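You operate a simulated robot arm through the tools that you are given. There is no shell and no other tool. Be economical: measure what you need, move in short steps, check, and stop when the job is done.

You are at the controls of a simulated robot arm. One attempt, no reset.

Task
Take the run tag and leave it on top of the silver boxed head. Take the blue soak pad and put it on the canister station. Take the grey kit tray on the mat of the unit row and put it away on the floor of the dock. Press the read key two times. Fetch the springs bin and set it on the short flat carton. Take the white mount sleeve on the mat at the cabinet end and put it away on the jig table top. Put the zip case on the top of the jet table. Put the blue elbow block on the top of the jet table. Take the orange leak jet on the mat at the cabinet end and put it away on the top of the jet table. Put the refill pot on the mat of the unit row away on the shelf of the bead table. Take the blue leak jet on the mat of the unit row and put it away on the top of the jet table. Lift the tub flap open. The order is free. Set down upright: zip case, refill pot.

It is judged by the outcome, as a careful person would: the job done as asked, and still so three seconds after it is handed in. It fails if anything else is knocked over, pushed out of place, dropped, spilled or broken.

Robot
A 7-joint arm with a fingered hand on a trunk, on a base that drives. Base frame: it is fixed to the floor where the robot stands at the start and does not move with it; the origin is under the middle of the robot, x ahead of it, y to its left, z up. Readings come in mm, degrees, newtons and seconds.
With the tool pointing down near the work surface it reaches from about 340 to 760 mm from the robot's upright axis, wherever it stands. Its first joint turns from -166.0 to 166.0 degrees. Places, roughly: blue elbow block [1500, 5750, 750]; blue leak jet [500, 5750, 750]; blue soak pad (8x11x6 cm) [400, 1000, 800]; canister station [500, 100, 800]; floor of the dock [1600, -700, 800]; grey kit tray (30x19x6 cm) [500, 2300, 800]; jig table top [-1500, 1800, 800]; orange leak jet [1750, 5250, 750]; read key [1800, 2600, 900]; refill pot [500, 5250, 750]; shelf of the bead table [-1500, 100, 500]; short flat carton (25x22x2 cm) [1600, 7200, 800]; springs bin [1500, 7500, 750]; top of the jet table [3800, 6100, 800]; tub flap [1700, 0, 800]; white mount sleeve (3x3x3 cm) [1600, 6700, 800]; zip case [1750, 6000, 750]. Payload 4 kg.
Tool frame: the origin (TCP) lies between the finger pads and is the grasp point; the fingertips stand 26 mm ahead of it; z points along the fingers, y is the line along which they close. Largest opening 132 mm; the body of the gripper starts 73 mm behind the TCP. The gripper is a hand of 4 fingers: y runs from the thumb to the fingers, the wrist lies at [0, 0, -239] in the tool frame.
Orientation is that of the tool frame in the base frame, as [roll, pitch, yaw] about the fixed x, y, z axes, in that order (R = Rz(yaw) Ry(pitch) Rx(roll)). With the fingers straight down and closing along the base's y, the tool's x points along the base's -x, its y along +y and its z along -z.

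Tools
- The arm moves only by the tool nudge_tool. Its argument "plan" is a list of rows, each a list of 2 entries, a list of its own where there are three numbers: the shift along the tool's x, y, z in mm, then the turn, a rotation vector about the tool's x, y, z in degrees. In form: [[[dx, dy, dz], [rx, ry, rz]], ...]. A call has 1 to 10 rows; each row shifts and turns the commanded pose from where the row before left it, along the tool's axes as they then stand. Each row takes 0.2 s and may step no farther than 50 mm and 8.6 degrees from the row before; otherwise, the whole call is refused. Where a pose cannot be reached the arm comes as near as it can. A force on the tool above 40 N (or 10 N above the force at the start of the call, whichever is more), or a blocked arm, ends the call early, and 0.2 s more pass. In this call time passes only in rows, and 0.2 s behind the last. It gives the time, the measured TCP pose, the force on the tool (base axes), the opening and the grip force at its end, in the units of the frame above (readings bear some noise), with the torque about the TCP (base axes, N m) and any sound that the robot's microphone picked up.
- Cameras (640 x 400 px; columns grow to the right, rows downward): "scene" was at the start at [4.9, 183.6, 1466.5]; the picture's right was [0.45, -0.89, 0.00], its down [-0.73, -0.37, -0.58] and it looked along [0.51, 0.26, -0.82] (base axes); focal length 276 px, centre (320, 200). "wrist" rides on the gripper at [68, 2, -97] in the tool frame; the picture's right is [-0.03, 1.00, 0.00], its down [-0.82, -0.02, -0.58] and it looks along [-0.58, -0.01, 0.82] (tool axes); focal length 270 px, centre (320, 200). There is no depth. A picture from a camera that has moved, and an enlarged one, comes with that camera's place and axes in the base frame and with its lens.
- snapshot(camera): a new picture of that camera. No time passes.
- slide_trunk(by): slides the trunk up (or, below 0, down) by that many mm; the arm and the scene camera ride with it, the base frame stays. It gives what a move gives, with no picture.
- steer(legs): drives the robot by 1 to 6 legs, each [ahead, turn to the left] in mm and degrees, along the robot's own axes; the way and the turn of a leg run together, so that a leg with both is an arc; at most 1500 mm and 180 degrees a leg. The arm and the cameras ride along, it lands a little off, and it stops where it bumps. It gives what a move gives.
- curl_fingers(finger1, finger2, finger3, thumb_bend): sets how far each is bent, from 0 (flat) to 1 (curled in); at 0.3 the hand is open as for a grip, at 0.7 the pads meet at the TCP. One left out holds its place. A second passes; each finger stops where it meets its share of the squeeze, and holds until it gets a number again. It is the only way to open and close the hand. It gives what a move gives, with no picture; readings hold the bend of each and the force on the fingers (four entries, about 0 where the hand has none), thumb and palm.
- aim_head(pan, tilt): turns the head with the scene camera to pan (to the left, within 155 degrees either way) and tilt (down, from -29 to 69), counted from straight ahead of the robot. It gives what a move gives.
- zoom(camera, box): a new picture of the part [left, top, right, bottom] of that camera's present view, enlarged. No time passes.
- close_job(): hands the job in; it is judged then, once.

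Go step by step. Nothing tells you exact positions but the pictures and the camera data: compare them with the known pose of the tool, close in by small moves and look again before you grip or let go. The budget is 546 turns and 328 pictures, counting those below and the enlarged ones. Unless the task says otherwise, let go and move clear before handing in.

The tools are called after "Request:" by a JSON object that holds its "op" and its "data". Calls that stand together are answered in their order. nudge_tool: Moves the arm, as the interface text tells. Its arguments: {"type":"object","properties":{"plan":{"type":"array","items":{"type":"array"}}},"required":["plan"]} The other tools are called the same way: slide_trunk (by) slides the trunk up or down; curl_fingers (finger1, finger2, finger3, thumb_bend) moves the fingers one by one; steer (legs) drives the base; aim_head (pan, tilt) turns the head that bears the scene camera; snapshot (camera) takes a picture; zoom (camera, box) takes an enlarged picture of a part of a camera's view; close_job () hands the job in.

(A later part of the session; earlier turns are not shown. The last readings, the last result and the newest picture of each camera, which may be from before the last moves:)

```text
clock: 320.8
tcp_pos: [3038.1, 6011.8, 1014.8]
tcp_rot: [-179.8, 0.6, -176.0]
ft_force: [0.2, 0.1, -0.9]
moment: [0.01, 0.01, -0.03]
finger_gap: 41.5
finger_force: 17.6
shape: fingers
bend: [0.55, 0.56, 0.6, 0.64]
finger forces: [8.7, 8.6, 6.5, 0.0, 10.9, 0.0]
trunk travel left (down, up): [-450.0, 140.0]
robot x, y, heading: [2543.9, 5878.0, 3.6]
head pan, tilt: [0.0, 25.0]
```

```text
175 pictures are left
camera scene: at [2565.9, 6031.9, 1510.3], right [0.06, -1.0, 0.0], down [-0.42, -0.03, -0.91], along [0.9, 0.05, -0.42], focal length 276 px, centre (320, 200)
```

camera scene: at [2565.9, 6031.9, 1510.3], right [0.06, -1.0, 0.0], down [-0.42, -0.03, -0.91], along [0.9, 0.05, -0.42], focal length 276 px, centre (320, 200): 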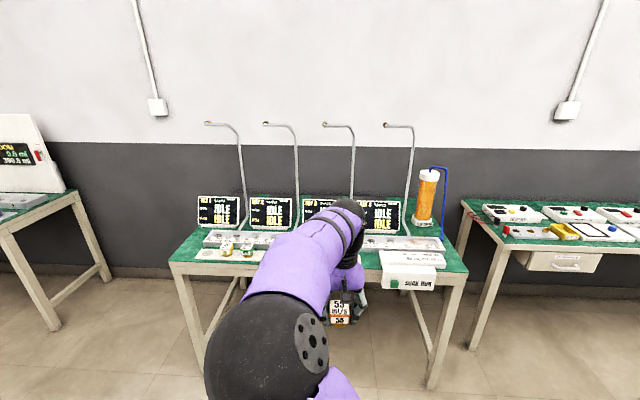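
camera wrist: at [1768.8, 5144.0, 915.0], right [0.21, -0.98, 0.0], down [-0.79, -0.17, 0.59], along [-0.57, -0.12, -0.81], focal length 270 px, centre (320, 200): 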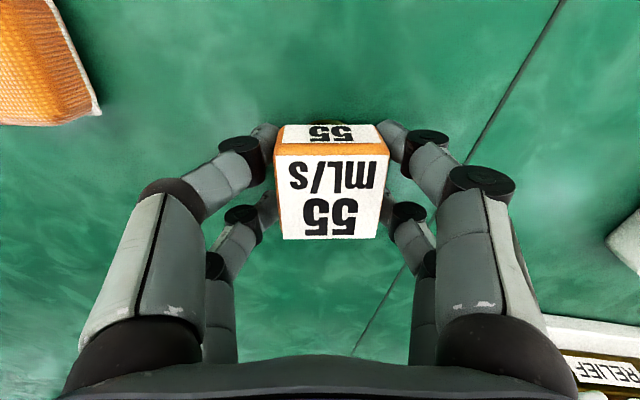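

Request:
{"op": "steer", "data": {"legs": [[330, -3.5]]}}

Request:
{"op": "aim_head", "data": {"pan": 15, "tilt": 40}}

Request:
{"op": "snapshot", "data": {"camera": "scene"}}

Request:
{"op": "snapshot", "data": {"camera": "wrist"}}

```text
clock: 323.0
tcp_pos: [3371.7, 5992.9, 1014.2]
tcp_rot: [-179.9, 0.7, -179.4]
ft_force: [0.9, 1.0, -1.3]
moment: [-0.01, 0.02, -0.04]
finger_gap: 41.3
finger_force: 17.3
shape: fingers
bend: [0.55, 0.56, 0.6, 0.64]
finger forces: [8.8, 8.6, 6.5, 0.0, 10.9, 0.0]
trunk travel left (down, up): [-450.0, 140.0]
robot x, y, heading: [2867.7, 5887.7, 0.1]
head pan, tilt: [0.0, 25.0]
```

```text
clock: 323.8
tcp_pos: [3372.1, 5992.3, 1014.6]
tcp_rot: [-179.9, 0.6, -179.4]
ft_force: [0.2, 0.0, -0.8]
moment: [-0.01, 0.01, 0.01]
finger_gap: 41.4
finger_force: 17.3
shape: fingers
bend: [0.55, 0.56, 0.6, 0.64]
finger forces: [8.8, 8.6, 6.5, 0.1, 10.9, 0.0]
trunk travel left (down, up): [-450.0, 140.0]
robot x, y, heading: [2867.2, 5888.7, -0.2]
head pan, tilt: [15.0, 40.0]
```

```text
174 pictures are left
camera scene: at [2892.1, 6061.9, 1487.1], right [0.26, -0.97, 0.0], down [-0.62, -0.17, -0.77], along [0.74, 0.2, -0.64], focal length 276 px, centre (320, 200)
```

scene: 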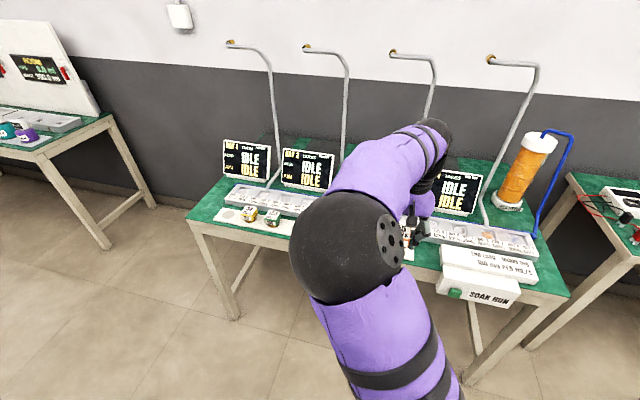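

```text
173 pictures are left
camera wrist: at [3301.5, 5992.7, 1111.7], right [0.02, 1.0, 0.0], down [0.81, -0.01, 0.59], along [0.59, -0.01, -0.81], focal length 270 px, centre (320, 200)
```

wrist: 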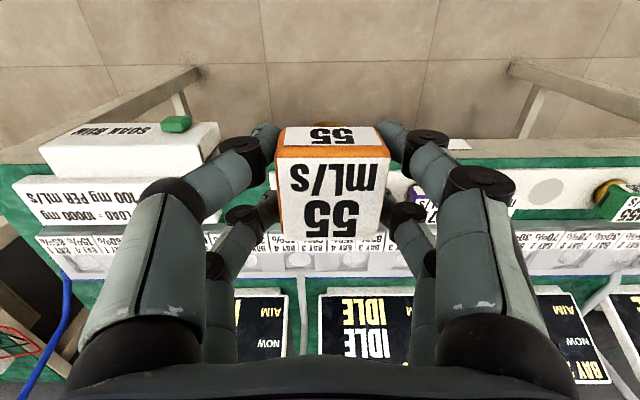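

Request:
{"op": "zoom", "data": {"camera": "scene", "box": [180, 130, 320, 240]}}

Request:
{"op": "zoom", "data": {"camera": "scene", "box": [390, 150, 590, 300]}}

```text
3.64 times, centred on (250, 185) of scene
camera zoom: at [2892.1, 6061.9, 1487.1], right [0.26, -0.97, 0.0], down [-0.62, -0.17, -0.77], along [0.74, 0.2, -0.64], focal length 1002 px, centre (574, 254)
```

zoom: 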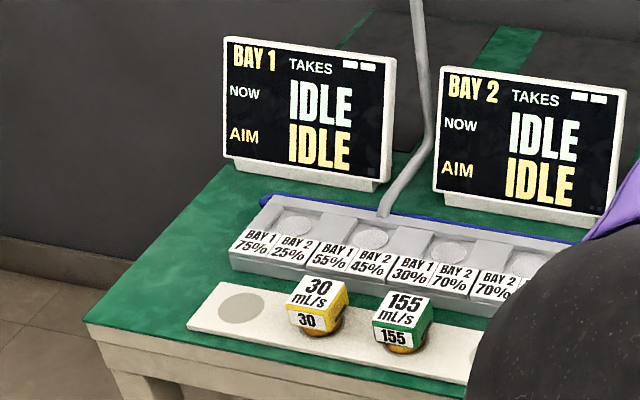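

```text
2.67 times, centred on (490, 225) of scene
camera zoom: at [2892.1, 6061.9, 1487.1], right [0.26, -0.97, 0.0], down [-0.62, -0.17, -0.77], along [0.74, 0.2, -0.64], focal length 735 px, centre (-133, 133)
```

zoom: 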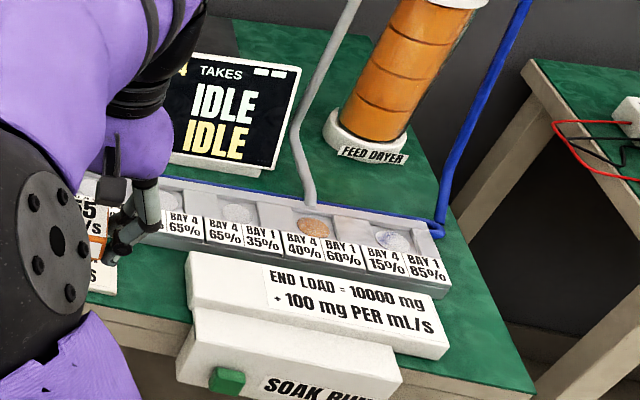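

The jet table is 3465–4200 deep, y 5480–6726, crowded in the middle. There is bare mat along its left margin (y 6640–6720). I move the base to that end.

Request:
{"op": "steer", "data": {"legs": [[-40, 0], [0, 90], [560, 0], [0, -90]]}}

Request:
{"op": "aim_head", "data": {"pan": 0, "tilt": 40}}

Request:
{"op": "snapshot", "data": {"camera": "scene"}}

```text
clock: 335.2
tcp_pos: [3330.6, 6547.3, 1015.0]
tcp_rot: [-180.0, 0.5, 179.5]
ft_force: [0.6, -0.1, -0.3]
moment: [0.04, -0.02, -0.02]
finger_gap: 41.5
finger_force: 16.9
shape: fingers
bend: [0.55, 0.56, 0.6, 0.64]
finger forces: [8.8, 8.5, 6.4, 0.0, 10.7, 0.1]
trunk travel left (down, up): [-450.0, 140.0]
robot x, y, heading: [2824.0, 6453.3, -1.2]
head pan, tilt: [15.0, 40.0]
```

```text
clock: 335.9
tcp_pos: [3329.5, 6546.9, 1014.7]
tcp_rot: [-179.9, 0.7, 179.4]
ft_force: [-0.4, 0.0, -1.2]
moment: [0.0, -0.01, 0.03]
finger_gap: 41.0
finger_force: 17.5
shape: fingers
bend: [0.55, 0.56, 0.6, 0.64]
finger forces: [8.7, 8.5, 6.4, 0.1, 10.7, 0.1]
trunk travel left (down, up): [-450.0, 140.0]
robot x, y, heading: [2823.7, 6453.0, -1.1]
head pan, tilt: [0.0, 40.0]
```

```text
170 pictures are left
camera scene: at [2854.5, 6603.6, 1487.0], right [-0.02, -1.0, 0.0], down [-0.64, 0.01, -0.77], along [0.77, -0.02, -0.64], focal length 276 px, centre (320, 200)
```

scene: 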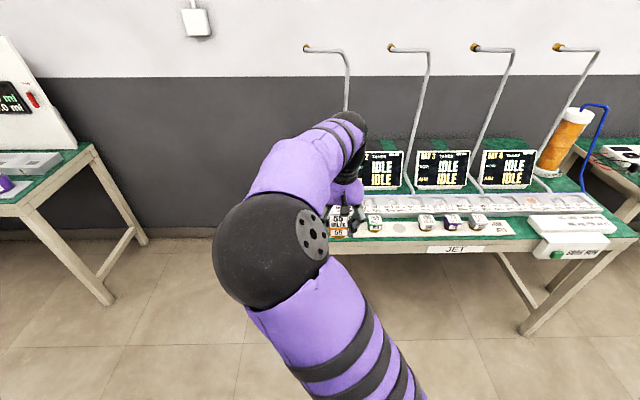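

Request:
{"op": "steer", "data": {"legs": [[150, 1]]}}

Request:
{"op": "nudge_tool", "data": {"plan": [[[0, 45, 0], [0, 0, 0]], [[0, 45, 0], [0, 0, 0]], [[-40, 30, 0], [0, 0, 0]]]}}

Request:
{"op": "snapshot", "data": {"camera": "wrist"}}

Request:
{"op": "snapshot", "data": {"camera": "scene"}}

```text
clock: 337.3
tcp_pos: [3479.0, 6554.7, 1014.5]
tcp_rot: [-179.8, 0.7, -179.4]
ft_force: [0.1, 0.4, -0.7]
moment: [-0.01, -0.01, -0.02]
finger_gap: 41.2
finger_force: 17.2
shape: fingers
bend: [0.55, 0.56, 0.6, 0.64]
finger forces: [8.9, 8.5, 6.5, 0.0, 10.8, 0.0]
trunk travel left (down, up): [-450.0, 140.0]
robot x, y, heading: [2976.4, 6453.2, -0.3]
head pan, tilt: [0.0, 40.0]
```

```text
clock: 338.1
tcp_pos: [3519.4, 6676.5, 1012.9]
tcp_rot: [-179.9, 0.6, -179.4]
ft_force: [-1.0, -0.1, -1.0]
moment: [0.04, -0.04, -0.02]
finger_gap: 41.2
finger_force: 17.2
shape: fingers
bend: [0.55, 0.56, 0.6, 0.64]
finger forces: [8.8, 8.6, 6.4, 0.0, 10.8, 0.1]
trunk travel left (down, up): [-450.0, 140.0]
robot x, y, heading: [2976.6, 6449.6, 0.1]
head pan, tilt: [0.0, 40.0]
```

```text
169 pictures are left
camera wrist: at [3449.6, 6676.7, 1111.4], right [0.01, 1.0, 0.0], down [0.81, -0.01, 0.59], along [0.59, -0.01, -0.81], focal length 270 px, centre (320, 200)
```

wrist: 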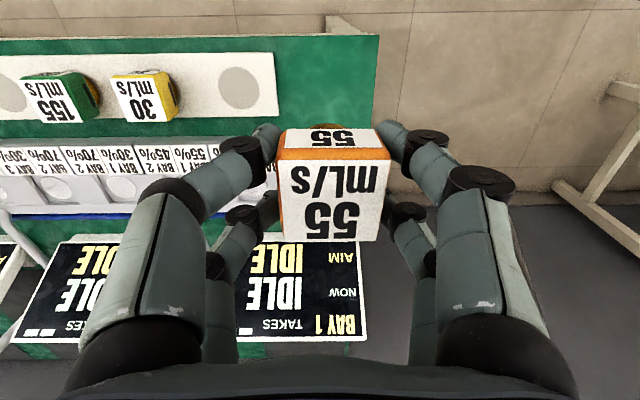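

```text
168 pictures are left
camera scene: at [3002.7, 6602.6, 1487.0], right [0.0, -1.0, 0.0], down [-0.64, 0.0, -0.77], along [0.77, 0.0, -0.64], focal length 276 px, centre (320, 200)
```

scene: 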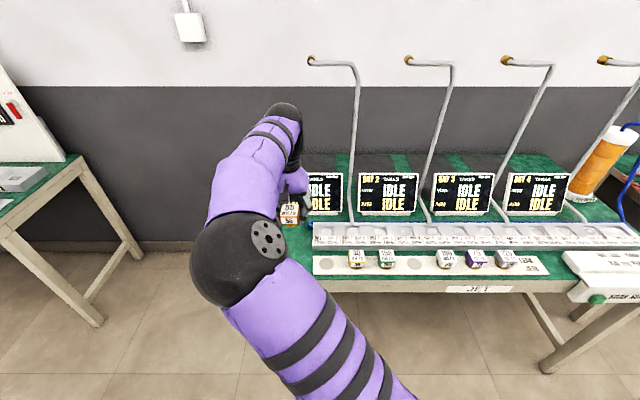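

The left margin is about 100 mm wide (y 6632–6735). I lower the orange jet there.

Request:
{"op": "nudge_tool", "data": {"plan": [[[0, 0, 49], [0, 0, 0]], [[0, 0, 49], [0, 0, 0]], [[0, 0, 49], [0, 0, 0]], [[0, 0, 30], [0, 0, 0]]]}}

Request:
{"op": "snapshot", "data": {"camera": "wrist"}}

Request:
{"op": "nudge_tool", "data": {"plan": [[[0, 0, 6], [0, 0, 0]], [[0, 0, 4], [0, 0, 0]], [[0, 0, 3], [0, 0, 0]]]}}

```text
clock: 339.1
tcp_pos: [3518.2, 6677.2, 836.6]
tcp_rot: [-179.9, 0.7, -179.4]
ft_force: [0.3, -0.1, -1.3]
moment: [-0.02, -0.02, 0.04]
finger_gap: 41.4
finger_force: 17.1
shape: fingers
bend: [0.55, 0.56, 0.6, 0.64]
finger forces: [8.7, 8.5, 6.4, 0.0, 10.6, 0.0]
trunk travel left (down, up): [-450.0, 140.0]
robot x, y, heading: [2976.1, 6451.8, 0.1]
head pan, tilt: [0.0, 40.0]
```

```text
167 pictures are left
camera wrist: at [3449.2, 6677.4, 933.6], right [0.01, 1.0, 0.0], down [0.81, -0.01, 0.59], along [0.59, -0.01, -0.81], focal length 270 px, centre (320, 200)
```

wrist: 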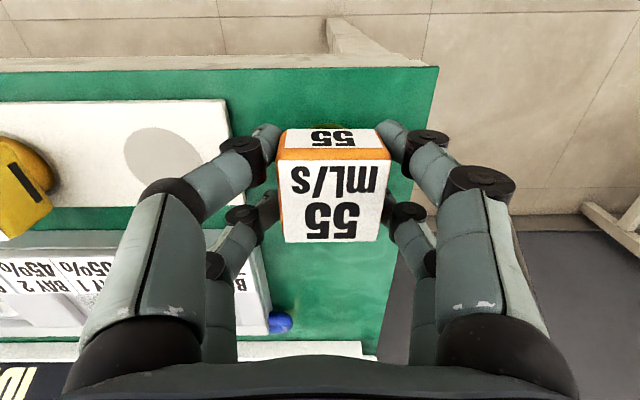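

```text
clock: 339.9
tcp_pos: [3519.8, 6675.2, 824.3]
tcp_rot: [180.0, 0.6, -179.3]
ft_force: [-0.3, -0.6, -1.1]
moment: [0.01, 0.0, 0.0]
finger_gap: 41.3
finger_force: 17.2
shape: fingers
bend: [0.55, 0.56, 0.6, 0.64]
finger forces: [8.7, 8.4, 6.4, 0.1, 10.7, 0.0]
trunk travel left (down, up): [-450.0, 140.0]
robot x, y, heading: [2976.8, 6448.9, -0.3]
head pan, tilt: [0.0, 40.0]
```

Request:
{"op": "nudge_tool", "data": {"plan": [[[0, 0, 4], [0, 0, 0]], [[0, 0, 3], [0, 0, 0]], [[0, 0, 2], [0, 0, 0]]]}}

Request:
{"op": "nudge_tool", "data": {"plan": [[[0, 0, 2], [0, 0, 0]], [[0, 0, 1], [0, 0, 0]]]}}

```text
clock: 340.7
tcp_pos: [3519.9, 6676.4, 817.0]
tcp_rot: [180.0, 0.8, -179.3]
ft_force: [-2.0, -0.2, 8.8]
moment: [0.19, 0.09, 0.03]
finger_gap: 41.3
finger_force: 17.6
shape: fingers
bend: [0.55, 0.56, 0.6, 0.64]
finger forces: [8.7, 8.6, 6.6, 0.0, 11.2, 0.0]
trunk travel left (down, up): [-450.0, 140.0]
robot x, y, heading: [2978.5, 6450.6, 0.1]
head pan, tilt: [0.0, 40.0]
```

```text
clock: 341.3
tcp_pos: [3519.9, 6675.0, 814.5]
tcp_rot: [-179.9, 0.8, -179.4]
ft_force: [-0.3, -2.1, 16.1]
moment: [-0.15, 0.05, 0.06]
finger_gap: 40.8
finger_force: 17.8
shape: fingers
bend: [0.56, 0.57, 0.62, 0.65]
finger forces: [7.6, 8.1, 7.9, 0.0, 11.9, 0.0]
trunk travel left (down, up): [-450.0, 140.0]
robot x, y, heading: [2976.3, 6453.0, -0.1]
head pan, tilt: [0.0, 40.0]
```

Seated on the mat. Release and rise.

Request:
{"op": "nudge_tool", "data": {"plan": [[[0, 0, -2], [0, 0, 0]]]}}

Request:
{"op": "curl_fingers", "data": {"finger1": 0.48, "finger2": 0.48, "finger3": 0.52, "thumb_bend": 0.55}}

Request:
{"op": "nudge_tool", "data": {"plan": [[[0, 0, -40], [0, 0, 0]], [[0, 0, -49], [0, 0, 0]], [[0, 0, -49], [0, 0, 0]], [[0, 0, -49], [0, 0, 0]], [[0, 0, -40], [0, 0, 0]]]}}

Request:
{"op": "snapshot", "data": {"camera": "wrist"}}

```text
clock: 341.7
tcp_pos: [3519.5, 6675.3, 813.4]
tcp_rot: [-179.9, 0.6, -179.3]
ft_force: [2.0, -1.4, 7.4]
moment: [-0.2, -0.03, 0.04]
finger_gap: 40.6
finger_force: 18.2
shape: fingers
bend: [0.56, 0.57, 0.62, 0.65]
finger forces: [8.0, 8.1, 7.7, 0.0, 11.8, 0.0]
trunk travel left (down, up): [-450.0, 140.0]
robot x, y, heading: [2977.7, 6453.5, 0.0]
head pan, tilt: [0.0, 40.0]
```

```text
clock: 342.7
tcp_pos: [3520.6, 6677.0, 813.8]
tcp_rot: [-180.0, 0.6, -179.4]
ft_force: [0.5, 1.0, -0.3]
moment: [0.01, 0.0, -0.01]
finger_gap: 60.1
finger_force: 0.1
shape: fingers
bend: [0.48, 0.48, 0.52, 0.55]
finger forces: [0.1, 0.0, 0.0, 0.1, 0.1, 0.1]
trunk travel left (down, up): [-450.0, 140.0]
robot x, y, heading: [2979.2, 6452.5, -0.0]
head pan, tilt: [0.0, 40.0]
```

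```text
clock: 343.9
tcp_pos: [3519.7, 6676.3, 1041.1]
tcp_rot: [-179.8, 0.6, -179.3]
ft_force: [-0.6, -0.1, 0.3]
moment: [-0.01, 0.05, -0.01]
finger_gap: 60.3
finger_force: 0.2
shape: fingers
bend: [0.48, 0.48, 0.52, 0.55]
finger forces: [0.0, 0.1, 0.1, 0.0, 0.1, 0.1]
trunk travel left (down, up): [-450.0, 140.0]
robot x, y, heading: [2980.1, 6450.4, -0.1]
head pan, tilt: [0.0, 40.0]
```

```text
166 pictures are left
camera wrist: at [3450.3, 6677.3, 1139.3], right [0.01, 1.0, 0.0], down [0.81, -0.01, 0.59], along [0.59, -0.01, -0.81], focal length 270 px, centre (320, 200)
```

wrist: 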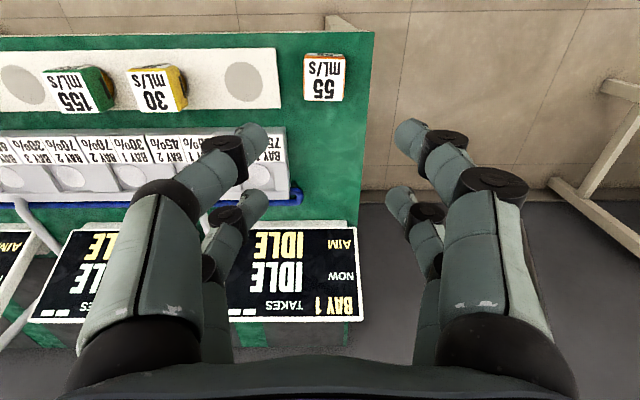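

The orange jet stands on the jet table. Next the blue elbow block at about (1520,5703).

Request:
{"op": "nudge_tool", "data": {"plan": [[[37, -40, 0], [0, 0, 0]], [[37, -40, 0], [0, 0, 0]], [[36, -40, 0], [0, 0, 0]]]}}

Request:
{"op": "steer", "data": {"legs": [[-180, 0], [0, -90], [600, 0], [0, -90], [590, 0]]}}

Request:
{"op": "aim_head", "data": {"pan": 0, "tilt": 40}}

Request:
{"op": "snapshot", "data": {"camera": "scene"}}

Request:
{"op": "snapshot", "data": {"camera": "wrist"}}

```text
refused: row 1 steps farther than a row can; nothing moved
```

```text
clock: 359.1
tcp_pos: [1657.9, 5616.7, 1041.2]
tcp_rot: [-179.9, 0.6, 1.2]
ft_force: [0.5, -0.2, 0.4]
moment: [0.01, -0.02, 0.01]
finger_gap: 60.3
finger_force: 0.1
shape: fingers
bend: [0.48, 0.48, 0.52, 0.55]
finger forces: [0.0, 0.0, 0.1, 0.0, 0.1, 0.0]
trunk travel left (down, up): [-450.0, 140.0]
robot x, y, heading: [2198.2, 5845.5, -179.3]
head pan, tilt: [0.0, 40.0]
```

```text
clock: 359.7
tcp_pos: [1656.3, 5616.5, 1041.4]
tcp_rot: [-180.0, 0.6, 1.1]
ft_force: [-0.6, -0.6, -0.5]
moment: [-0.01, 0.0, 0.01]
finger_gap: 60.2
finger_force: 0.0
shape: fingers
bend: [0.48, 0.48, 0.52, 0.55]
finger forces: [0.1, 0.0, 0.0, 0.1, 0.0, 0.1]
trunk travel left (down, up): [-450.0, 140.0]
robot x, y, heading: [2199.1, 5845.5, -179.6]
head pan, tilt: [0.0, 40.0]
```

```text
165 pictures are left
camera scene: at [2174.4, 5690.2, 1487.0], right [-0.01, 1.0, 0.0], down [0.64, 0.01, -0.77], along [-0.77, -0.01, -0.64], focal length 276 px, centre (320, 200)
```

scene: 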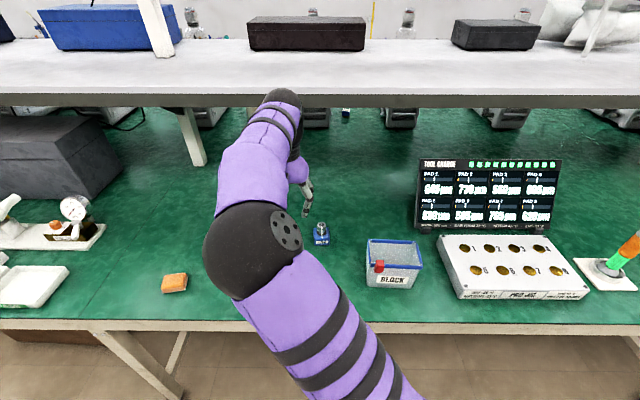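

```text
164 pictures are left
camera wrist: at [1725.6, 5614.9, 1138.8], right [-0.01, -1.0, 0.0], down [-0.81, 0.01, 0.59], along [-0.59, 0.0, -0.81], focal length 270 px, centre (320, 200)
```

wrist: 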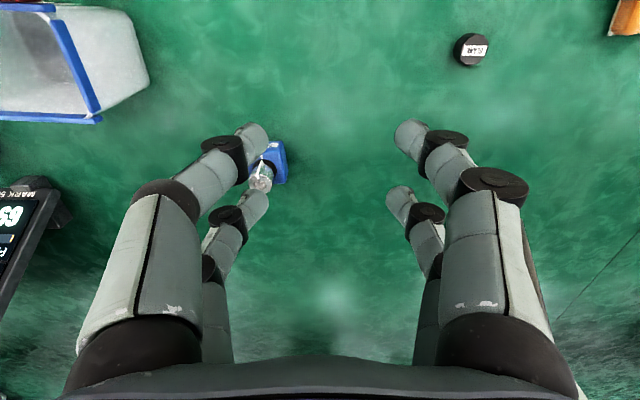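

Request:
{"op": "zoom", "data": {"camera": "scene", "box": [300, 210, 440, 300]}}

Request:
{"op": "zoom", "data": {"camera": "wrist", "box": [0, 0, 320, 200]}}

```text
4.44 times, centred on (370, 255) of scene
camera zoom: at [2174.4, 5690.2, 1487.0], right [-0.01, 1.0, 0.0], down [0.64, 0.01, -0.77], along [-0.77, -0.01, -0.64], focal length 1225 px, centre (98, -44)
```

zoom: 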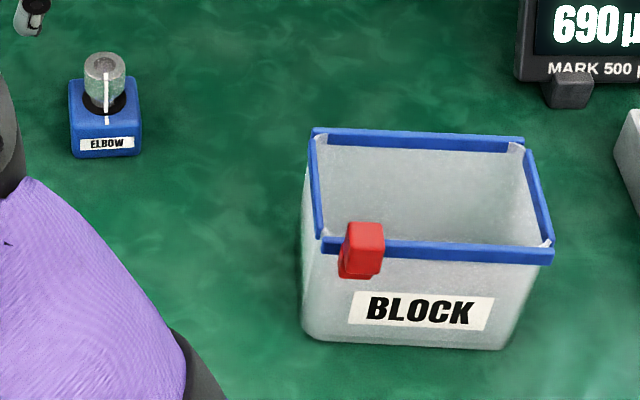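

```text
2.00 times, centred on (160, 100) of wrist
camera zoom: at [1725.6, 5614.9, 1138.8], right [-0.01, -1.0, 0.0], down [-0.81, 0.01, 0.59], along [-0.59, 0.0, -0.81], focal length 541 px, centre (640, 400)
```

zoom: 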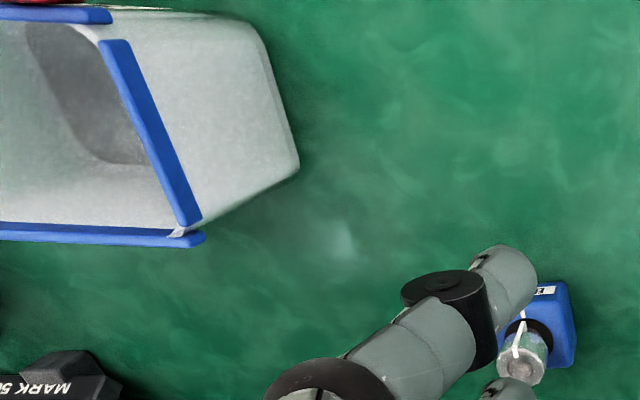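

The elbow block is at about (1547,5683), 48 mm wide with a tube on top; the zip case is about 140×93×100. I go for the elbow block.

Request:
{"op": "nudge_tool", "data": {"plan": [[[-35, -23, 20], [0, 0, 0]], [[-35, -23, 20], [0, 0, 0]], [[-35, -22, 20], [0, 0, 0]], [[-7, 0, 30], [0, 0, 0]]]}}

Request:
{"op": "snapshot", "data": {"camera": "wrist"}}

Request:
{"op": "zoom", "data": {"camera": "scene", "box": [270, 180, 374, 250]}}

```text
clock: 360.7
tcp_pos: [1540.5, 5681.1, 951.8]
tcp_rot: [-180.0, 0.5, 1.0]
ft_force: [-0.5, -0.4, 0.5]
moment: [0.0, 0.0, 0.01]
finger_gap: 60.5
finger_force: 0.1
shape: fingers
bend: [0.48, 0.48, 0.52, 0.55]
finger forces: [0.0, 0.1, 0.0, 0.1, 0.0, 0.0]
trunk travel left (down, up): [-450.0, 140.0]
robot x, y, heading: [2198.7, 5846.9, -179.6]
head pan, tilt: [0.0, 40.0]
```

```text
161 pictures are left
camera wrist: at [1609.4, 5680.5, 1049.3], right [-0.01, -1.0, 0.0], down [-0.81, 0.01, 0.59], along [-0.59, 0.0, -0.81], focal length 270 px, centre (320, 200)
```

wrist: 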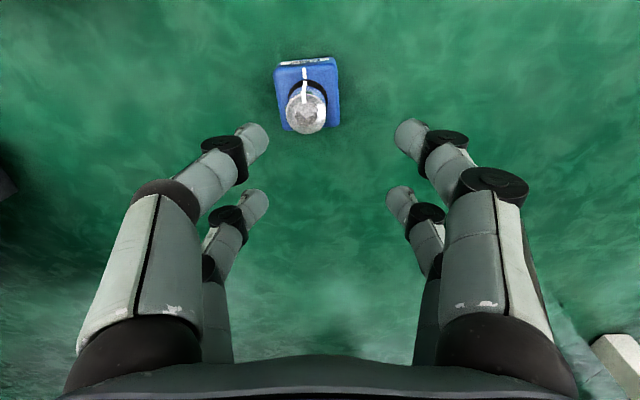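

```text
5.71 times, centred on (322, 215) of scene
camera zoom: at [2174.1, 5690.6, 1487.1], right [-0.01, 1.0, 0.0], down [0.64, 0.01, -0.77], along [-0.77, -0.01, -0.64], focal length 1575 px, centre (309, 114)
```

zoom: 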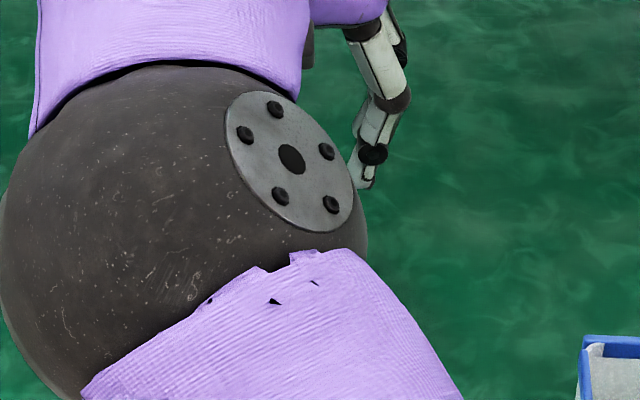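

Request:
{"op": "curl_fingers", "data": {"finger1": 0.45, "finger2": 0.45, "finger3": 0.45, "thumb_bend": 0.45}}

Request:
{"op": "nudge_tool", "data": {"plan": [[[4, -10, 35], [0, 0, -5]], [[0, 0, 45], [0, 0, 0]]]}}

Request:
{"op": "snapshot", "data": {"camera": "wrist"}}

```text
clock: 361.7
tcp_pos: [1540.4, 5682.5, 951.3]
tcp_rot: [-180.0, 0.7, 1.1]
ft_force: [0.0, -0.1, -0.5]
moment: [0.01, 0.0, 0.0]
finger_gap: 82.4
finger_force: 0.2
shape: fingers
bend: [0.45, 0.45, 0.45, 0.45]
finger forces: [0.0, 0.0, 0.1, 0.0, 0.0, 0.1]
trunk travel left (down, up): [-450.0, 140.0]
robot x, y, heading: [2200.4, 5846.9, -179.4]
head pan, tilt: [0.0, 40.0]
```

```text
clock: 362.3
tcp_pos: [1545.0, 5691.4, 872.1]
tcp_rot: [-179.9, 0.6, 6.2]
ft_force: [-0.1, 0.5, 0.5]
moment: [-0.02, -0.03, -0.02]
finger_gap: 82.5
finger_force: 0.1
shape: fingers
bend: [0.45, 0.45, 0.45, 0.45]
finger forces: [0.0, 0.1, 0.0, 0.1, 0.0, 0.1]
trunk travel left (down, up): [-450.0, 140.0]
robot x, y, heading: [2199.2, 5845.1, -179.5]
head pan, tilt: [0.0, 40.0]
```

```text
159 pictures are left
camera wrist: at [1613.6, 5697.0, 970.2], right [0.08, -1.0, 0.0], down [-0.81, -0.07, 0.59], along [-0.58, -0.05, -0.81], focal length 270 px, centre (320, 200)
```

wrist: 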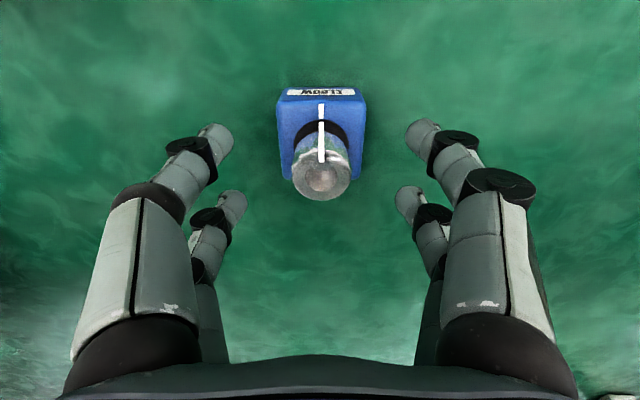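

Request:
{"op": "nudge_tool", "data": {"plan": [[[0, 0, 30], [0, 0, 0]], [[0, 0, 26], [0, 0, 0]]]}}

Request:
{"op": "curl_fingers", "data": {"finger1": 0.7, "finger2": 0.7, "finger3": 0.7, "thumb_bend": 0.7}}

Request:
{"op": "snapshot", "data": {"camera": "wrist"}}

```text
clock: 362.9
tcp_pos: [1544.5, 5692.7, 816.7]
tcp_rot: [-179.9, 0.6, 6.0]
ft_force: [-1.3, -0.4, 0.0]
moment: [-0.01, -0.01, 0.03]
finger_gap: 82.5
finger_force: 0.2
shape: fingers
bend: [0.45, 0.45, 0.45, 0.45]
finger forces: [0.0, 0.0, 0.0, 0.1, 0.0, 0.1]
trunk travel left (down, up): [-450.0, 140.0]
robot x, y, heading: [2198.1, 5845.6, -179.6]
head pan, tilt: [0.0, 40.0]
```

```text
clock: 363.9
tcp_pos: [1544.7, 5692.2, 815.5]
tcp_rot: [-179.9, 0.6, 6.1]
ft_force: [0.5, 0.0, 0.6]
moment: [-0.02, -0.01, 0.03]
finger_gap: 47.3
finger_force: 18.4
shape: fingers
bend: [0.53, 0.53, 0.59, 0.63]
finger forces: [9.0, 8.9, 6.7, 0.0, 11.8, 0.1]
trunk travel left (down, up): [-450.0, 140.0]
robot x, y, heading: [2199.3, 5843.9, -179.5]
head pan, tilt: [0.0, 40.0]
```

```text
158 pictures are left
camera wrist: at [1612.9, 5697.7, 914.3], right [0.08, -1.0, 0.0], down [-0.81, -0.07, 0.59], along [-0.58, -0.05, -0.81], focal length 270 px, centre (320, 200)
```

wrist: 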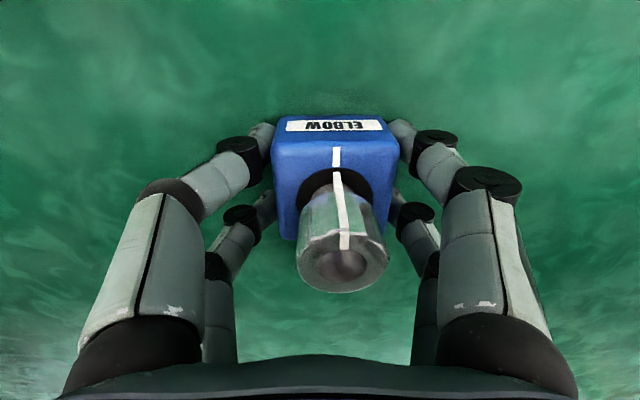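

Request:
{"op": "nudge_tool", "data": {"plan": [[[0, 0, -49], [0, 0, 0]], [[0, 0, -49], [0, 0, 0]], [[0, 0, -49], [0, 0, 0]], [[0, 0, -49], [0, 0, 0]], [[45, 0, 0], [0, 0, 3]], [[45, 0, 0], [0, 0, 3]], [[45, 0, 0], [0, 0, 0]]]}}

Request:
{"op": "steer", "data": {"legs": [[-320, 0], [0, -90], [600, 0], [0, -90], [300, 0]]}}

```text
clock: 365.5
tcp_pos: [1679.6, 5701.0, 1010.3]
tcp_rot: [180.0, 0.7, -0.1]
ft_force: [-0.1, -0.1, -2.1]
moment: [-0.01, -0.02, -0.01]
finger_gap: 47.4
finger_force: 17.5
shape: fingers
bend: [0.52, 0.53, 0.59, 0.64]
finger forces: [9.0, 8.9, 6.4, 0.0, 11.5, 0.1]
trunk travel left (down, up): [-450.0, 140.0]
robot x, y, heading: [2199.2, 5845.5, -179.4]
head pan, tilt: [0.0, 40.0]
```

```text
clock: 380.0
tcp_pos: [3317.6, 6600.9, 1010.3]
tcp_rot: [-180.0, 0.6, 179.9]
ft_force: [-1.2, 0.2, -1.6]
moment: [0.02, -0.1, 0.02]
finger_gap: 46.9
finger_force: 18.0
shape: fingers
bend: [0.52, 0.53, 0.59, 0.64]
finger forces: [8.8, 8.7, 6.3, 0.1, 11.4, 0.1]
trunk travel left (down, up): [-450.0, 140.0]
robot x, y, heading: [2797.3, 6455.5, 0.4]
head pan, tilt: [0.0, 40.0]
```

Request:
{"op": "steer", "data": {"legs": [[230, 0]]}}

Request:
{"op": "nudge_tool", "data": {"plan": [[[-20, 40, 0], [0, 0, 0]], [[-30, 35, 0], [0, 0, 0]], [[-30, 0, 0], [0, 0, 0]]]}}

Request:
{"op": "snapshot", "data": {"camera": "wrist"}}

```text
clock: 381.7
tcp_pos: [3546.2, 6604.6, 1009.0]
tcp_rot: [-180.0, 0.5, -180.0]
ft_force: [0.9, 0.5, -1.9]
moment: [-0.04, 0.0, 0.05]
finger_gap: 47.1
finger_force: 17.4
shape: fingers
bend: [0.52, 0.53, 0.59, 0.64]
finger forces: [9.0, 8.8, 6.4, 0.0, 11.4, 0.0]
trunk travel left (down, up): [-450.0, 140.0]
robot x, y, heading: [3023.7, 6463.7, 0.9]
head pan, tilt: [0.0, 40.0]
```

```text
clock: 382.5
tcp_pos: [3628.6, 6678.0, 1008.6]
tcp_rot: [180.0, 0.7, 180.0]
ft_force: [-0.3, 0.1, -1.9]
moment: [-0.03, -0.04, 0.01]
finger_gap: 47.1
finger_force: 17.5
shape: fingers
bend: [0.52, 0.53, 0.59, 0.64]
finger forces: [9.0, 8.8, 6.3, 0.0, 11.4, 0.0]
trunk travel left (down, up): [-450.0, 140.0]
robot x, y, heading: [3027.1, 6463.3, 0.9]
head pan, tilt: [0.0, 40.0]
```

```text
157 pictures are left
camera wrist: at [3558.4, 6680.7, 1107.7], right [0.02, 1.0, 0.0], down [0.81, -0.02, 0.59], along [0.59, -0.01, -0.81], focal length 270 px, centre (320, 200)
```

wrist: 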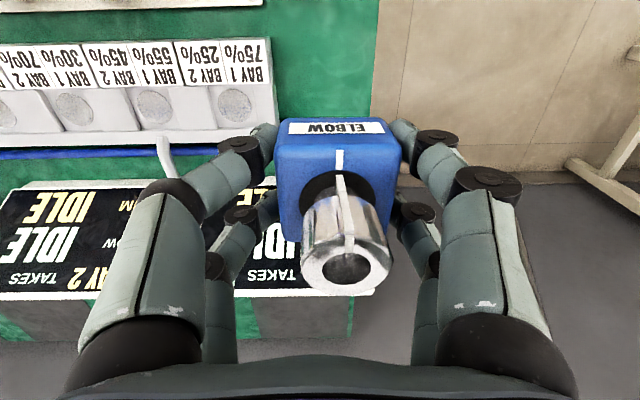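

Request:
{"op": "nudge_tool", "data": {"plan": [[[0, 0, 49], [0, 0, 0]], [[0, 0, 49], [0, 0, 0]], [[0, 0, 49], [0, 0, 0]], [[0, 0, 35], [0, 0, 0]]]}}

Request:
{"op": "nudge_tool", "data": {"plan": [[[0, 0, 3], [0, 0, 0]], [[0, 0, 3], [0, 0, 0]]]}}

Request:
{"op": "snapshot", "data": {"camera": "wrist"}}

```text
clock: 383.5
tcp_pos: [3627.6, 6678.1, 827.4]
tcp_rot: [179.9, 0.5, 180.0]
ft_force: [0.0, -0.4, -2.0]
moment: [-0.03, -0.01, 0.01]
finger_gap: 47.1
finger_force: 17.3
shape: fingers
bend: [0.52, 0.53, 0.59, 0.64]
finger forces: [8.9, 8.8, 6.3, 0.0, 11.2, 0.0]
trunk travel left (down, up): [-450.0, 140.0]
robot x, y, heading: [3024.5, 6458.2, 1.0]
head pan, tilt: [0.0, 40.0]
```

```text
clock: 384.1
tcp_pos: [3627.6, 6679.5, 821.1]
tcp_rot: [-180.0, 0.6, 179.9]
ft_force: [0.1, 0.0, -1.9]
moment: [-0.02, -0.01, 0.02]
finger_gap: 47.0
finger_force: 17.6
shape: fingers
bend: [0.52, 0.53, 0.59, 0.64]
finger forces: [8.9, 8.7, 6.3, 0.1, 11.1, 0.0]
trunk travel left (down, up): [-450.0, 140.0]
robot x, y, heading: [3025.7, 6459.7, 0.6]
head pan, tilt: [0.0, 40.0]
```

```text
156 pictures are left
camera wrist: at [3557.6, 6680.8, 919.6], right [0.02, 1.0, 0.0], down [0.81, -0.02, 0.59], along [0.59, -0.01, -0.81], focal length 270 px, centre (320, 200)
```

wrist: 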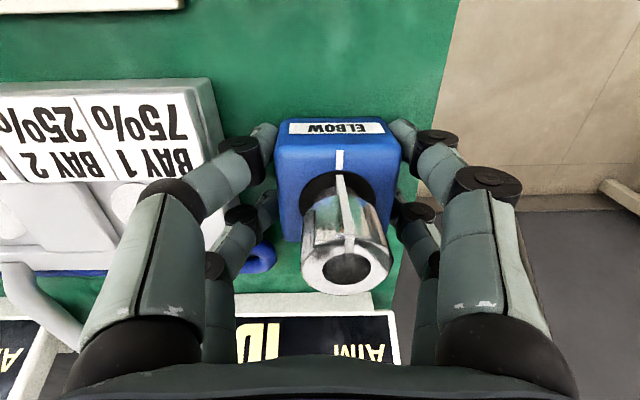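

Request:
{"op": "nudge_tool", "data": {"plan": [[[0, 6, 0], [0, 0, 0]], [[0, 0, 3], [0, 0, 0]], [[0, 0, 2], [0, 0, 0]]]}}

Request:
{"op": "nudge_tool", "data": {"plan": [[[0, 0, 2], [0, 0, 0]]]}}

```text
clock: 384.9
tcp_pos: [3627.6, 6684.9, 817.2]
tcp_rot: [-180.0, 0.6, -180.0]
ft_force: [-0.7, -0.1, -1.9]
moment: [-0.02, 0.0, 0.01]
finger_gap: 47.1
finger_force: 17.6
shape: fingers
bend: [0.52, 0.53, 0.59, 0.64]
finger forces: [8.9, 8.7, 6.3, 0.0, 11.2, 0.0]
trunk travel left (down, up): [-450.0, 140.0]
robot x, y, heading: [3029.4, 6458.3, 0.7]
head pan, tilt: [0.0, 40.0]
```

```text
clock: 385.3
tcp_pos: [3627.4, 6686.0, 816.7]
tcp_rot: [-179.9, 0.6, -180.0]
ft_force: [0.4, -0.3, 1.7]
moment: [0.12, 0.01, 0.0]
finger_gap: 46.9
finger_force: 17.8
shape: fingers
bend: [0.52, 0.53, 0.59, 0.64]
finger forces: [8.8, 8.6, 6.5, 0.0, 11.4, 0.0]
trunk travel left (down, up): [-450.0, 140.0]
robot x, y, heading: [3027.3, 6459.8, 0.7]
head pan, tilt: [0.0, 40.0]
```

Request:
{"op": "nudge_tool", "data": {"plan": [[[0, 0, 1.5], [0, 0, 0]]]}}

Request:
{"op": "curl_fingers", "data": {"finger1": 0.48, "finger2": 0.48, "finger3": 0.55, "thumb_bend": 0.6}}

Request:
{"op": "nudge_tool", "data": {"plan": [[[0, 0, -20], [0, 0, 0]], [[0, 0, -40], [0, 0, 0]], [[0, 0, -49], [0, 0, 0]], [[0, 0, -49], [0, 0, 0]], [[0, 0, -40], [0, 0, 0]]]}}

Request:
{"op": "snapshot", "data": {"camera": "wrist"}}

```text
clock: 385.7
tcp_pos: [3627.9, 6684.7, 815.1]
tcp_rot: [-180.0, 0.6, 180.0]
ft_force: [1.3, -1.3, 7.8]
moment: [0.26, -0.04, -0.03]
finger_gap: 47.2
finger_force: 18.3
shape: fingers
bend: [0.52, 0.53, 0.59, 0.64]
finger forces: [8.8, 8.6, 6.7, 0.1, 11.6, 0.0]
trunk travel left (down, up): [-450.0, 140.0]
robot x, y, heading: [3028.6, 6459.6, 0.6]
head pan, tilt: [0.0, 40.0]
```

```text
clock: 386.7
tcp_pos: [3627.9, 6686.2, 814.6]
tcp_rot: [-179.9, 0.7, 179.9]
ft_force: [-0.9, -0.7, -0.1]
moment: [0.0, 0.02, -0.03]
finger_gap: 52.7
finger_force: 0.2
shape: fingers
bend: [0.48, 0.48, 0.55, 0.6]
finger forces: [0.0, 0.0, 0.0, 0.1, 0.4, 0.0]
trunk travel left (down, up): [-450.0, 140.0]
robot x, y, heading: [3027.4, 6460.6, 0.7]
head pan, tilt: [0.0, 40.0]
```

```text
clock: 387.9
tcp_pos: [3623.5, 6685.6, 1011.0]
tcp_rot: [180.0, 0.6, 179.9]
ft_force: [-0.6, -0.2, 0.5]
moment: [0.02, 0.04, 0.01]
finger_gap: 52.7
finger_force: 0.1
shape: fingers
bend: [0.48, 0.48, 0.55, 0.6]
finger forces: [0.1, 0.0, 0.0, 0.0, 0.0, 0.1]
trunk travel left (down, up): [-450.0, 140.0]
robot x, y, heading: [3027.6, 6459.3, 0.7]
head pan, tilt: [0.0, 40.0]
```

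```text
155 pictures are left
camera wrist: at [3553.1, 6686.7, 1109.1], right [0.03, 1.0, 0.0], down [0.81, -0.02, 0.59], along [0.59, -0.02, -0.81], focal length 270 px, centre (320, 200)
```

wrist: 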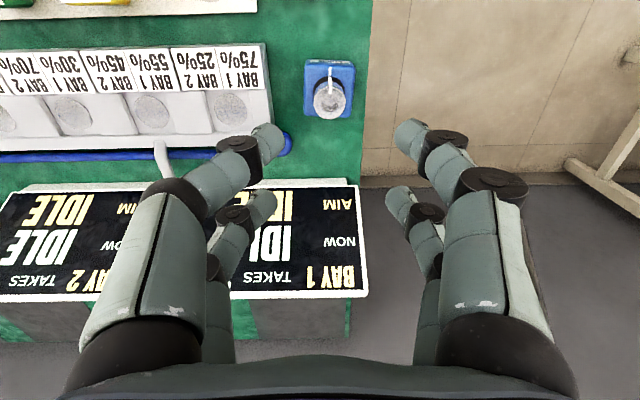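

The elbow block is down. The zip case needs about 140×93 mm, so I will tidy the left margin: shift the elbow 30 mm back and later move the orange jet behind it.

Request:
{"op": "nudge_tool", "data": {"plan": [[[-4, 0, 49], [0, 0, 0]], [[0, 0, 49], [0, 0, 0]], [[0, 0, 49], [0, 0, 0]], [[0, 0, 48], [0, 0, 0]]]}}

Request:
{"op": "curl_fingers", "data": {"finger1": 0.6, "finger2": 0.6, "finger3": 0.66, "thumb_bend": 0.7}}

Request:
{"op": "nudge_tool", "data": {"plan": [[[0, 0, -15], [0, 0, 0]], [[-34, 3, 0], [0, 0, 0]], [[0, 0, 11], [0, 0, 0]]]}}

Request:
{"op": "snapshot", "data": {"camera": "wrist"}}

```text
clock: 388.9
tcp_pos: [3631.6, 6687.4, 816.4]
tcp_rot: [-179.9, 0.6, -180.0]
ft_force: [-0.2, -0.9, 0.7]
moment: [-0.02, 0.02, 0.01]
finger_gap: 52.9
finger_force: 0.1
shape: fingers
bend: [0.48, 0.48, 0.55, 0.6]
finger forces: [0.0, 0.0, 0.0, 0.0, 0.2, 0.0]
trunk travel left (down, up): [-450.0, 140.0]
robot x, y, heading: [3027.9, 6456.8, 0.8]
head pan, tilt: [0.0, 40.0]
```

```text
clock: 389.9
tcp_pos: [3631.7, 6687.4, 817.9]
tcp_rot: [180.0, 0.6, -180.0]
ft_force: [-0.2, -0.1, 0.1]
moment: [-0.03, -0.01, 0.0]
finger_gap: 48.3
finger_force: 14.1
shape: fingers
bend: [0.49, 0.51, 0.6, 0.65]
finger forces: [7.5, 6.6, 4.6, 0.0, 9.3, 0.0]
trunk travel left (down, up): [-450.0, 140.0]
robot x, y, heading: [3027.2, 6458.4, 0.6]
head pan, tilt: [0.0, 40.0]
```

```text
clock: 390.7
tcp_pos: [3665.7, 6689.2, 820.2]
tcp_rot: [-179.9, 0.6, 180.0]
ft_force: [-0.2, -0.6, -1.6]
moment: [0.01, 0.01, -0.01]
finger_gap: 47.6
finger_force: 13.9
shape: fingers
bend: [0.49, 0.51, 0.6, 0.65]
finger forces: [7.6, 6.6, 4.6, 0.0, 9.6, 0.1]
trunk travel left (down, up): [-450.0, 140.0]
robot x, y, heading: [3026.0, 6458.6, 0.9]
head pan, tilt: [0.0, 40.0]
```

```text
154 pictures are left
camera wrist: at [3596.4, 6690.8, 917.8], right [0.02, 1.0, 0.0], down [0.81, -0.02, 0.59], along [0.59, -0.01, -0.81], focal length 270 px, centre (320, 200)
```

wrist: 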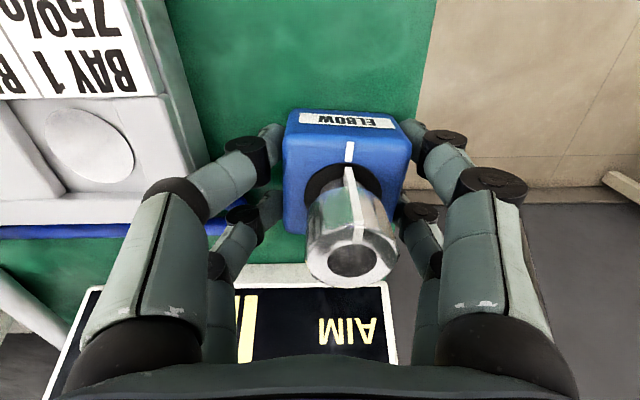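

Request:
{"op": "nudge_tool", "data": {"plan": [[[0, -6, 0], [0, 0, 0]], [[0, 0, 3], [0, 0, 0]]]}}

Request:
{"op": "curl_fingers", "data": {"finger1": 0.45, "finger2": 0.46, "finger3": 0.56, "thumb_bend": 0.61}}

Request:
{"op": "nudge_tool", "data": {"plan": [[[0, 0, -20], [0, 0, 0]], [[0, 0, -45], [0, 0, 0]], [[0, 0, -49], [0, 0, 0]], [[45, 0, 0], [0, 0, 0]], [[45, 0, 0], [0, 0, 0]], [[45, 0, 0], [0, 0, 0]]]}}

Request:
{"op": "snapshot", "data": {"camera": "wrist"}}

```text
clock: 391.3
tcp_pos: [3665.0, 6683.0, 818.2]
tcp_rot: [-179.9, 0.7, -179.9]
ft_force: [-0.2, -0.1, -1.3]
moment: [0.02, 0.0, 0.02]
finger_gap: 48.1
finger_force: 14.4
shape: fingers
bend: [0.49, 0.51, 0.6, 0.65]
finger forces: [7.6, 6.6, 4.6, 0.0, 9.4, 0.1]
trunk travel left (down, up): [-450.0, 140.0]
robot x, y, heading: [3027.4, 6460.2, 0.6]
head pan, tilt: [0.0, 40.0]
```

```text
clock: 392.3
tcp_pos: [3665.8, 6682.3, 818.3]
tcp_rot: [179.9, 0.7, 180.0]
ft_force: [-0.2, 0.6, 0.2]
moment: [-0.03, 0.04, -0.01]
finger_gap: 55.7
finger_force: 0.2
shape: fingers
bend: [0.45, 0.46, 0.56, 0.61]
finger forces: [0.1, 0.1, 0.0, 0.1, 0.1, 0.0]
trunk travel left (down, up): [-450.0, 140.0]
robot x, y, heading: [3024.3, 6459.6, 0.6]
head pan, tilt: [0.0, 40.0]
```

```text
clock: 393.7
tcp_pos: [3526.7, 6683.9, 929.4]
tcp_rot: [180.0, 0.6, -180.0]
ft_force: [0.3, -0.8, -0.7]
moment: [0.01, 0.02, -0.02]
finger_gap: 55.8
finger_force: 0.0
shape: fingers
bend: [0.45, 0.46, 0.56, 0.61]
finger forces: [0.0, 0.0, 0.1, 0.0, 0.0, 0.1]
trunk travel left (down, up): [-450.0, 140.0]
robot x, y, heading: [3024.9, 6461.7, 0.5]
head pan, tilt: [0.0, 40.0]
```

```text
153 pictures are left
camera wrist: at [3456.9, 6685.1, 1026.6], right [0.02, 1.0, 0.0], down [0.81, -0.02, 0.59], along [0.59, -0.01, -0.81], focal length 270 px, centre (320, 200)
```

wrist: 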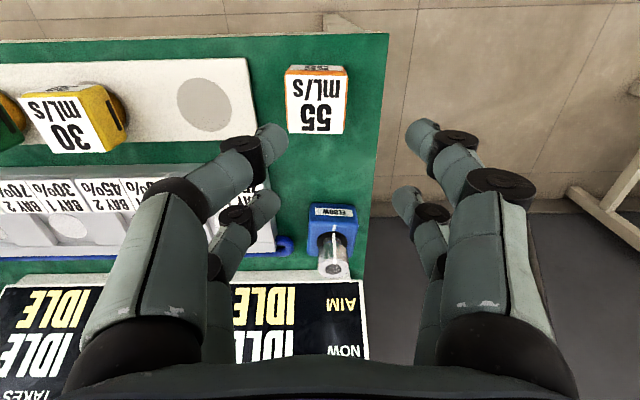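

I regrip the orange jet and move it behind the elbow block, leaving the front for the zip case.

Request:
{"op": "curl_fingers", "data": {"finger1": 0.47, "finger2": 0.47, "finger3": 0.5, "thumb_bend": 0.53}}

Request:
{"op": "nudge_tool", "data": {"plan": [[[7, -6, 20], [0, 0, 0]], [[0, 0, 49], [0, 0, 0]], [[0, 0, 45], [0, 0, 0]]]}}

Request:
{"op": "snapshot", "data": {"camera": "wrist"}}

```text
clock: 394.7
tcp_pos: [3526.8, 6684.3, 929.6]
tcp_rot: [-180.0, 0.5, 179.9]
ft_force: [-0.5, -0.2, -0.1]
moment: [-0.01, 0.0, -0.03]
finger_gap: 66.2
finger_force: 0.1
shape: fingers
bend: [0.47, 0.47, 0.5, 0.53]
finger forces: [0.1, 0.1, 0.0, 0.1, 0.1, 0.0]
trunk travel left (down, up): [-450.0, 140.0]
robot x, y, heading: [3023.1, 6457.7, 0.7]
head pan, tilt: [0.0, 40.0]
```

```text
clock: 395.5
tcp_pos: [3522.1, 6677.3, 817.4]
tcp_rot: [179.9, 0.7, -179.9]
ft_force: [0.4, -0.9, 0.3]
moment: [-0.02, 0.0, 0.0]
finger_gap: 66.0
finger_force: 0.1
shape: fingers
bend: [0.47, 0.47, 0.5, 0.53]
finger forces: [0.0, 0.0, 0.0, 0.1, 0.1, 0.1]
trunk travel left (down, up): [-450.0, 140.0]
robot x, y, heading: [3025.2, 6462.2, 0.9]
head pan, tilt: [0.0, 40.0]
```

```text
152 pictures are left
camera wrist: at [3452.4, 6678.1, 913.9], right [0.02, 1.0, 0.0], down [0.81, -0.02, 0.59], along [0.59, -0.01, -0.81], focal length 270 px, centre (320, 200)
```

wrist: 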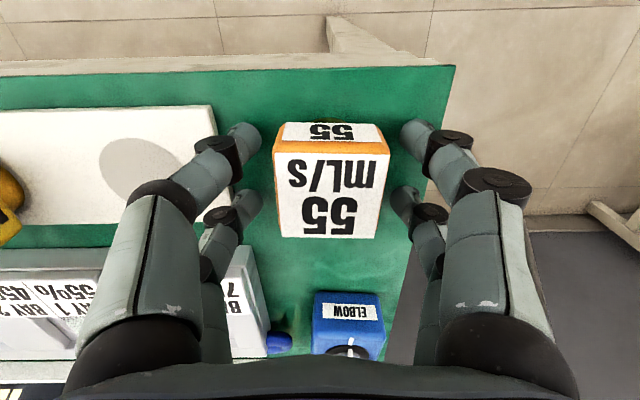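

Request:
{"op": "curl_fingers", "data": {"finger1": 0.6, "finger2": 0.62, "finger3": 0.66, "thumb_bend": 0.7}}

Request:
{"op": "nudge_tool", "data": {"plan": [[[0, 0, -45], [0, 0, 0]], [[0, 0, -49], [0, 0, 0]], [[0, 0, -20], [0, 0, 0]], [[-45, 1, 0], [0, 0, 0]], [[-45, 2, 0], [0, 0, 0]]]}}

Request:
{"op": "snapshot", "data": {"camera": "wrist"}}

Request:
{"op": "snapshot", "data": {"camera": "scene"}}

```text
clock: 396.5
tcp_pos: [3522.9, 6677.2, 816.1]
tcp_rot: [180.0, 0.6, -179.9]
ft_force: [1.0, 0.3, -0.4]
moment: [0.01, 0.0, -0.05]
finger_gap: 42.1
finger_force: 13.2
shape: fingers
bend: [0.53, 0.54, 0.6, 0.65]
finger forces: [6.4, 6.6, 3.9, 0.0, 9.0, 0.0]
trunk travel left (down, up): [-450.0, 140.0]
robot x, y, heading: [3028.1, 6461.6, 0.5]
head pan, tilt: [0.0, 40.0]
```

```text
clock: 397.7
tcp_pos: [3612.5, 6678.2, 932.9]
tcp_rot: [-179.9, 0.6, 180.0]
ft_force: [-0.5, 0.1, -0.1]
moment: [0.0, -0.01, 0.01]
finger_gap: 42.1
finger_force: 12.9
shape: fingers
bend: [0.53, 0.54, 0.61, 0.65]
finger forces: [6.3, 6.7, 3.9, 0.0, 8.9, 0.0]
trunk travel left (down, up): [-450.0, 140.0]
robot x, y, heading: [3029.7, 6458.9, 0.6]
head pan, tilt: [0.0, 40.0]
```

```text
151 pictures are left
camera wrist: at [3541.9, 6678.3, 1029.9], right [0.02, 1.0, 0.0], down [0.81, -0.02, 0.59], along [0.59, -0.02, -0.81], focal length 270 px, centre (320, 200)
```

wrist: 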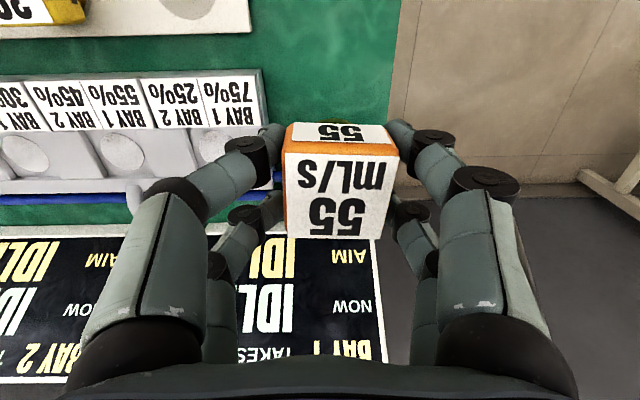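

```text
150 pictures are left
camera scene: at [3050.7, 6611.7, 1487.0], right [0.01, -1.0, 0.0], down [-0.64, -0.01, -0.77], along [0.77, 0.01, -0.64], focal length 276 px, centre (320, 200)
```

scene: 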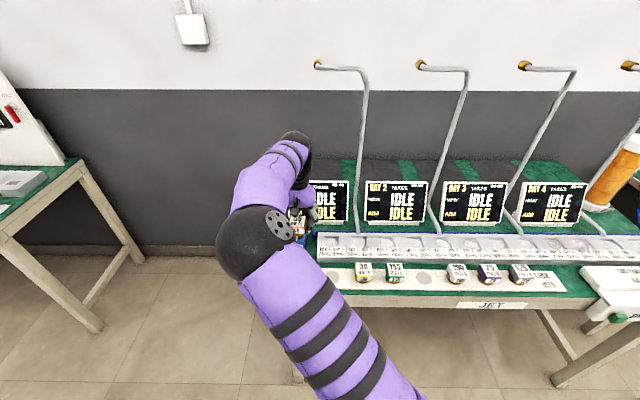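

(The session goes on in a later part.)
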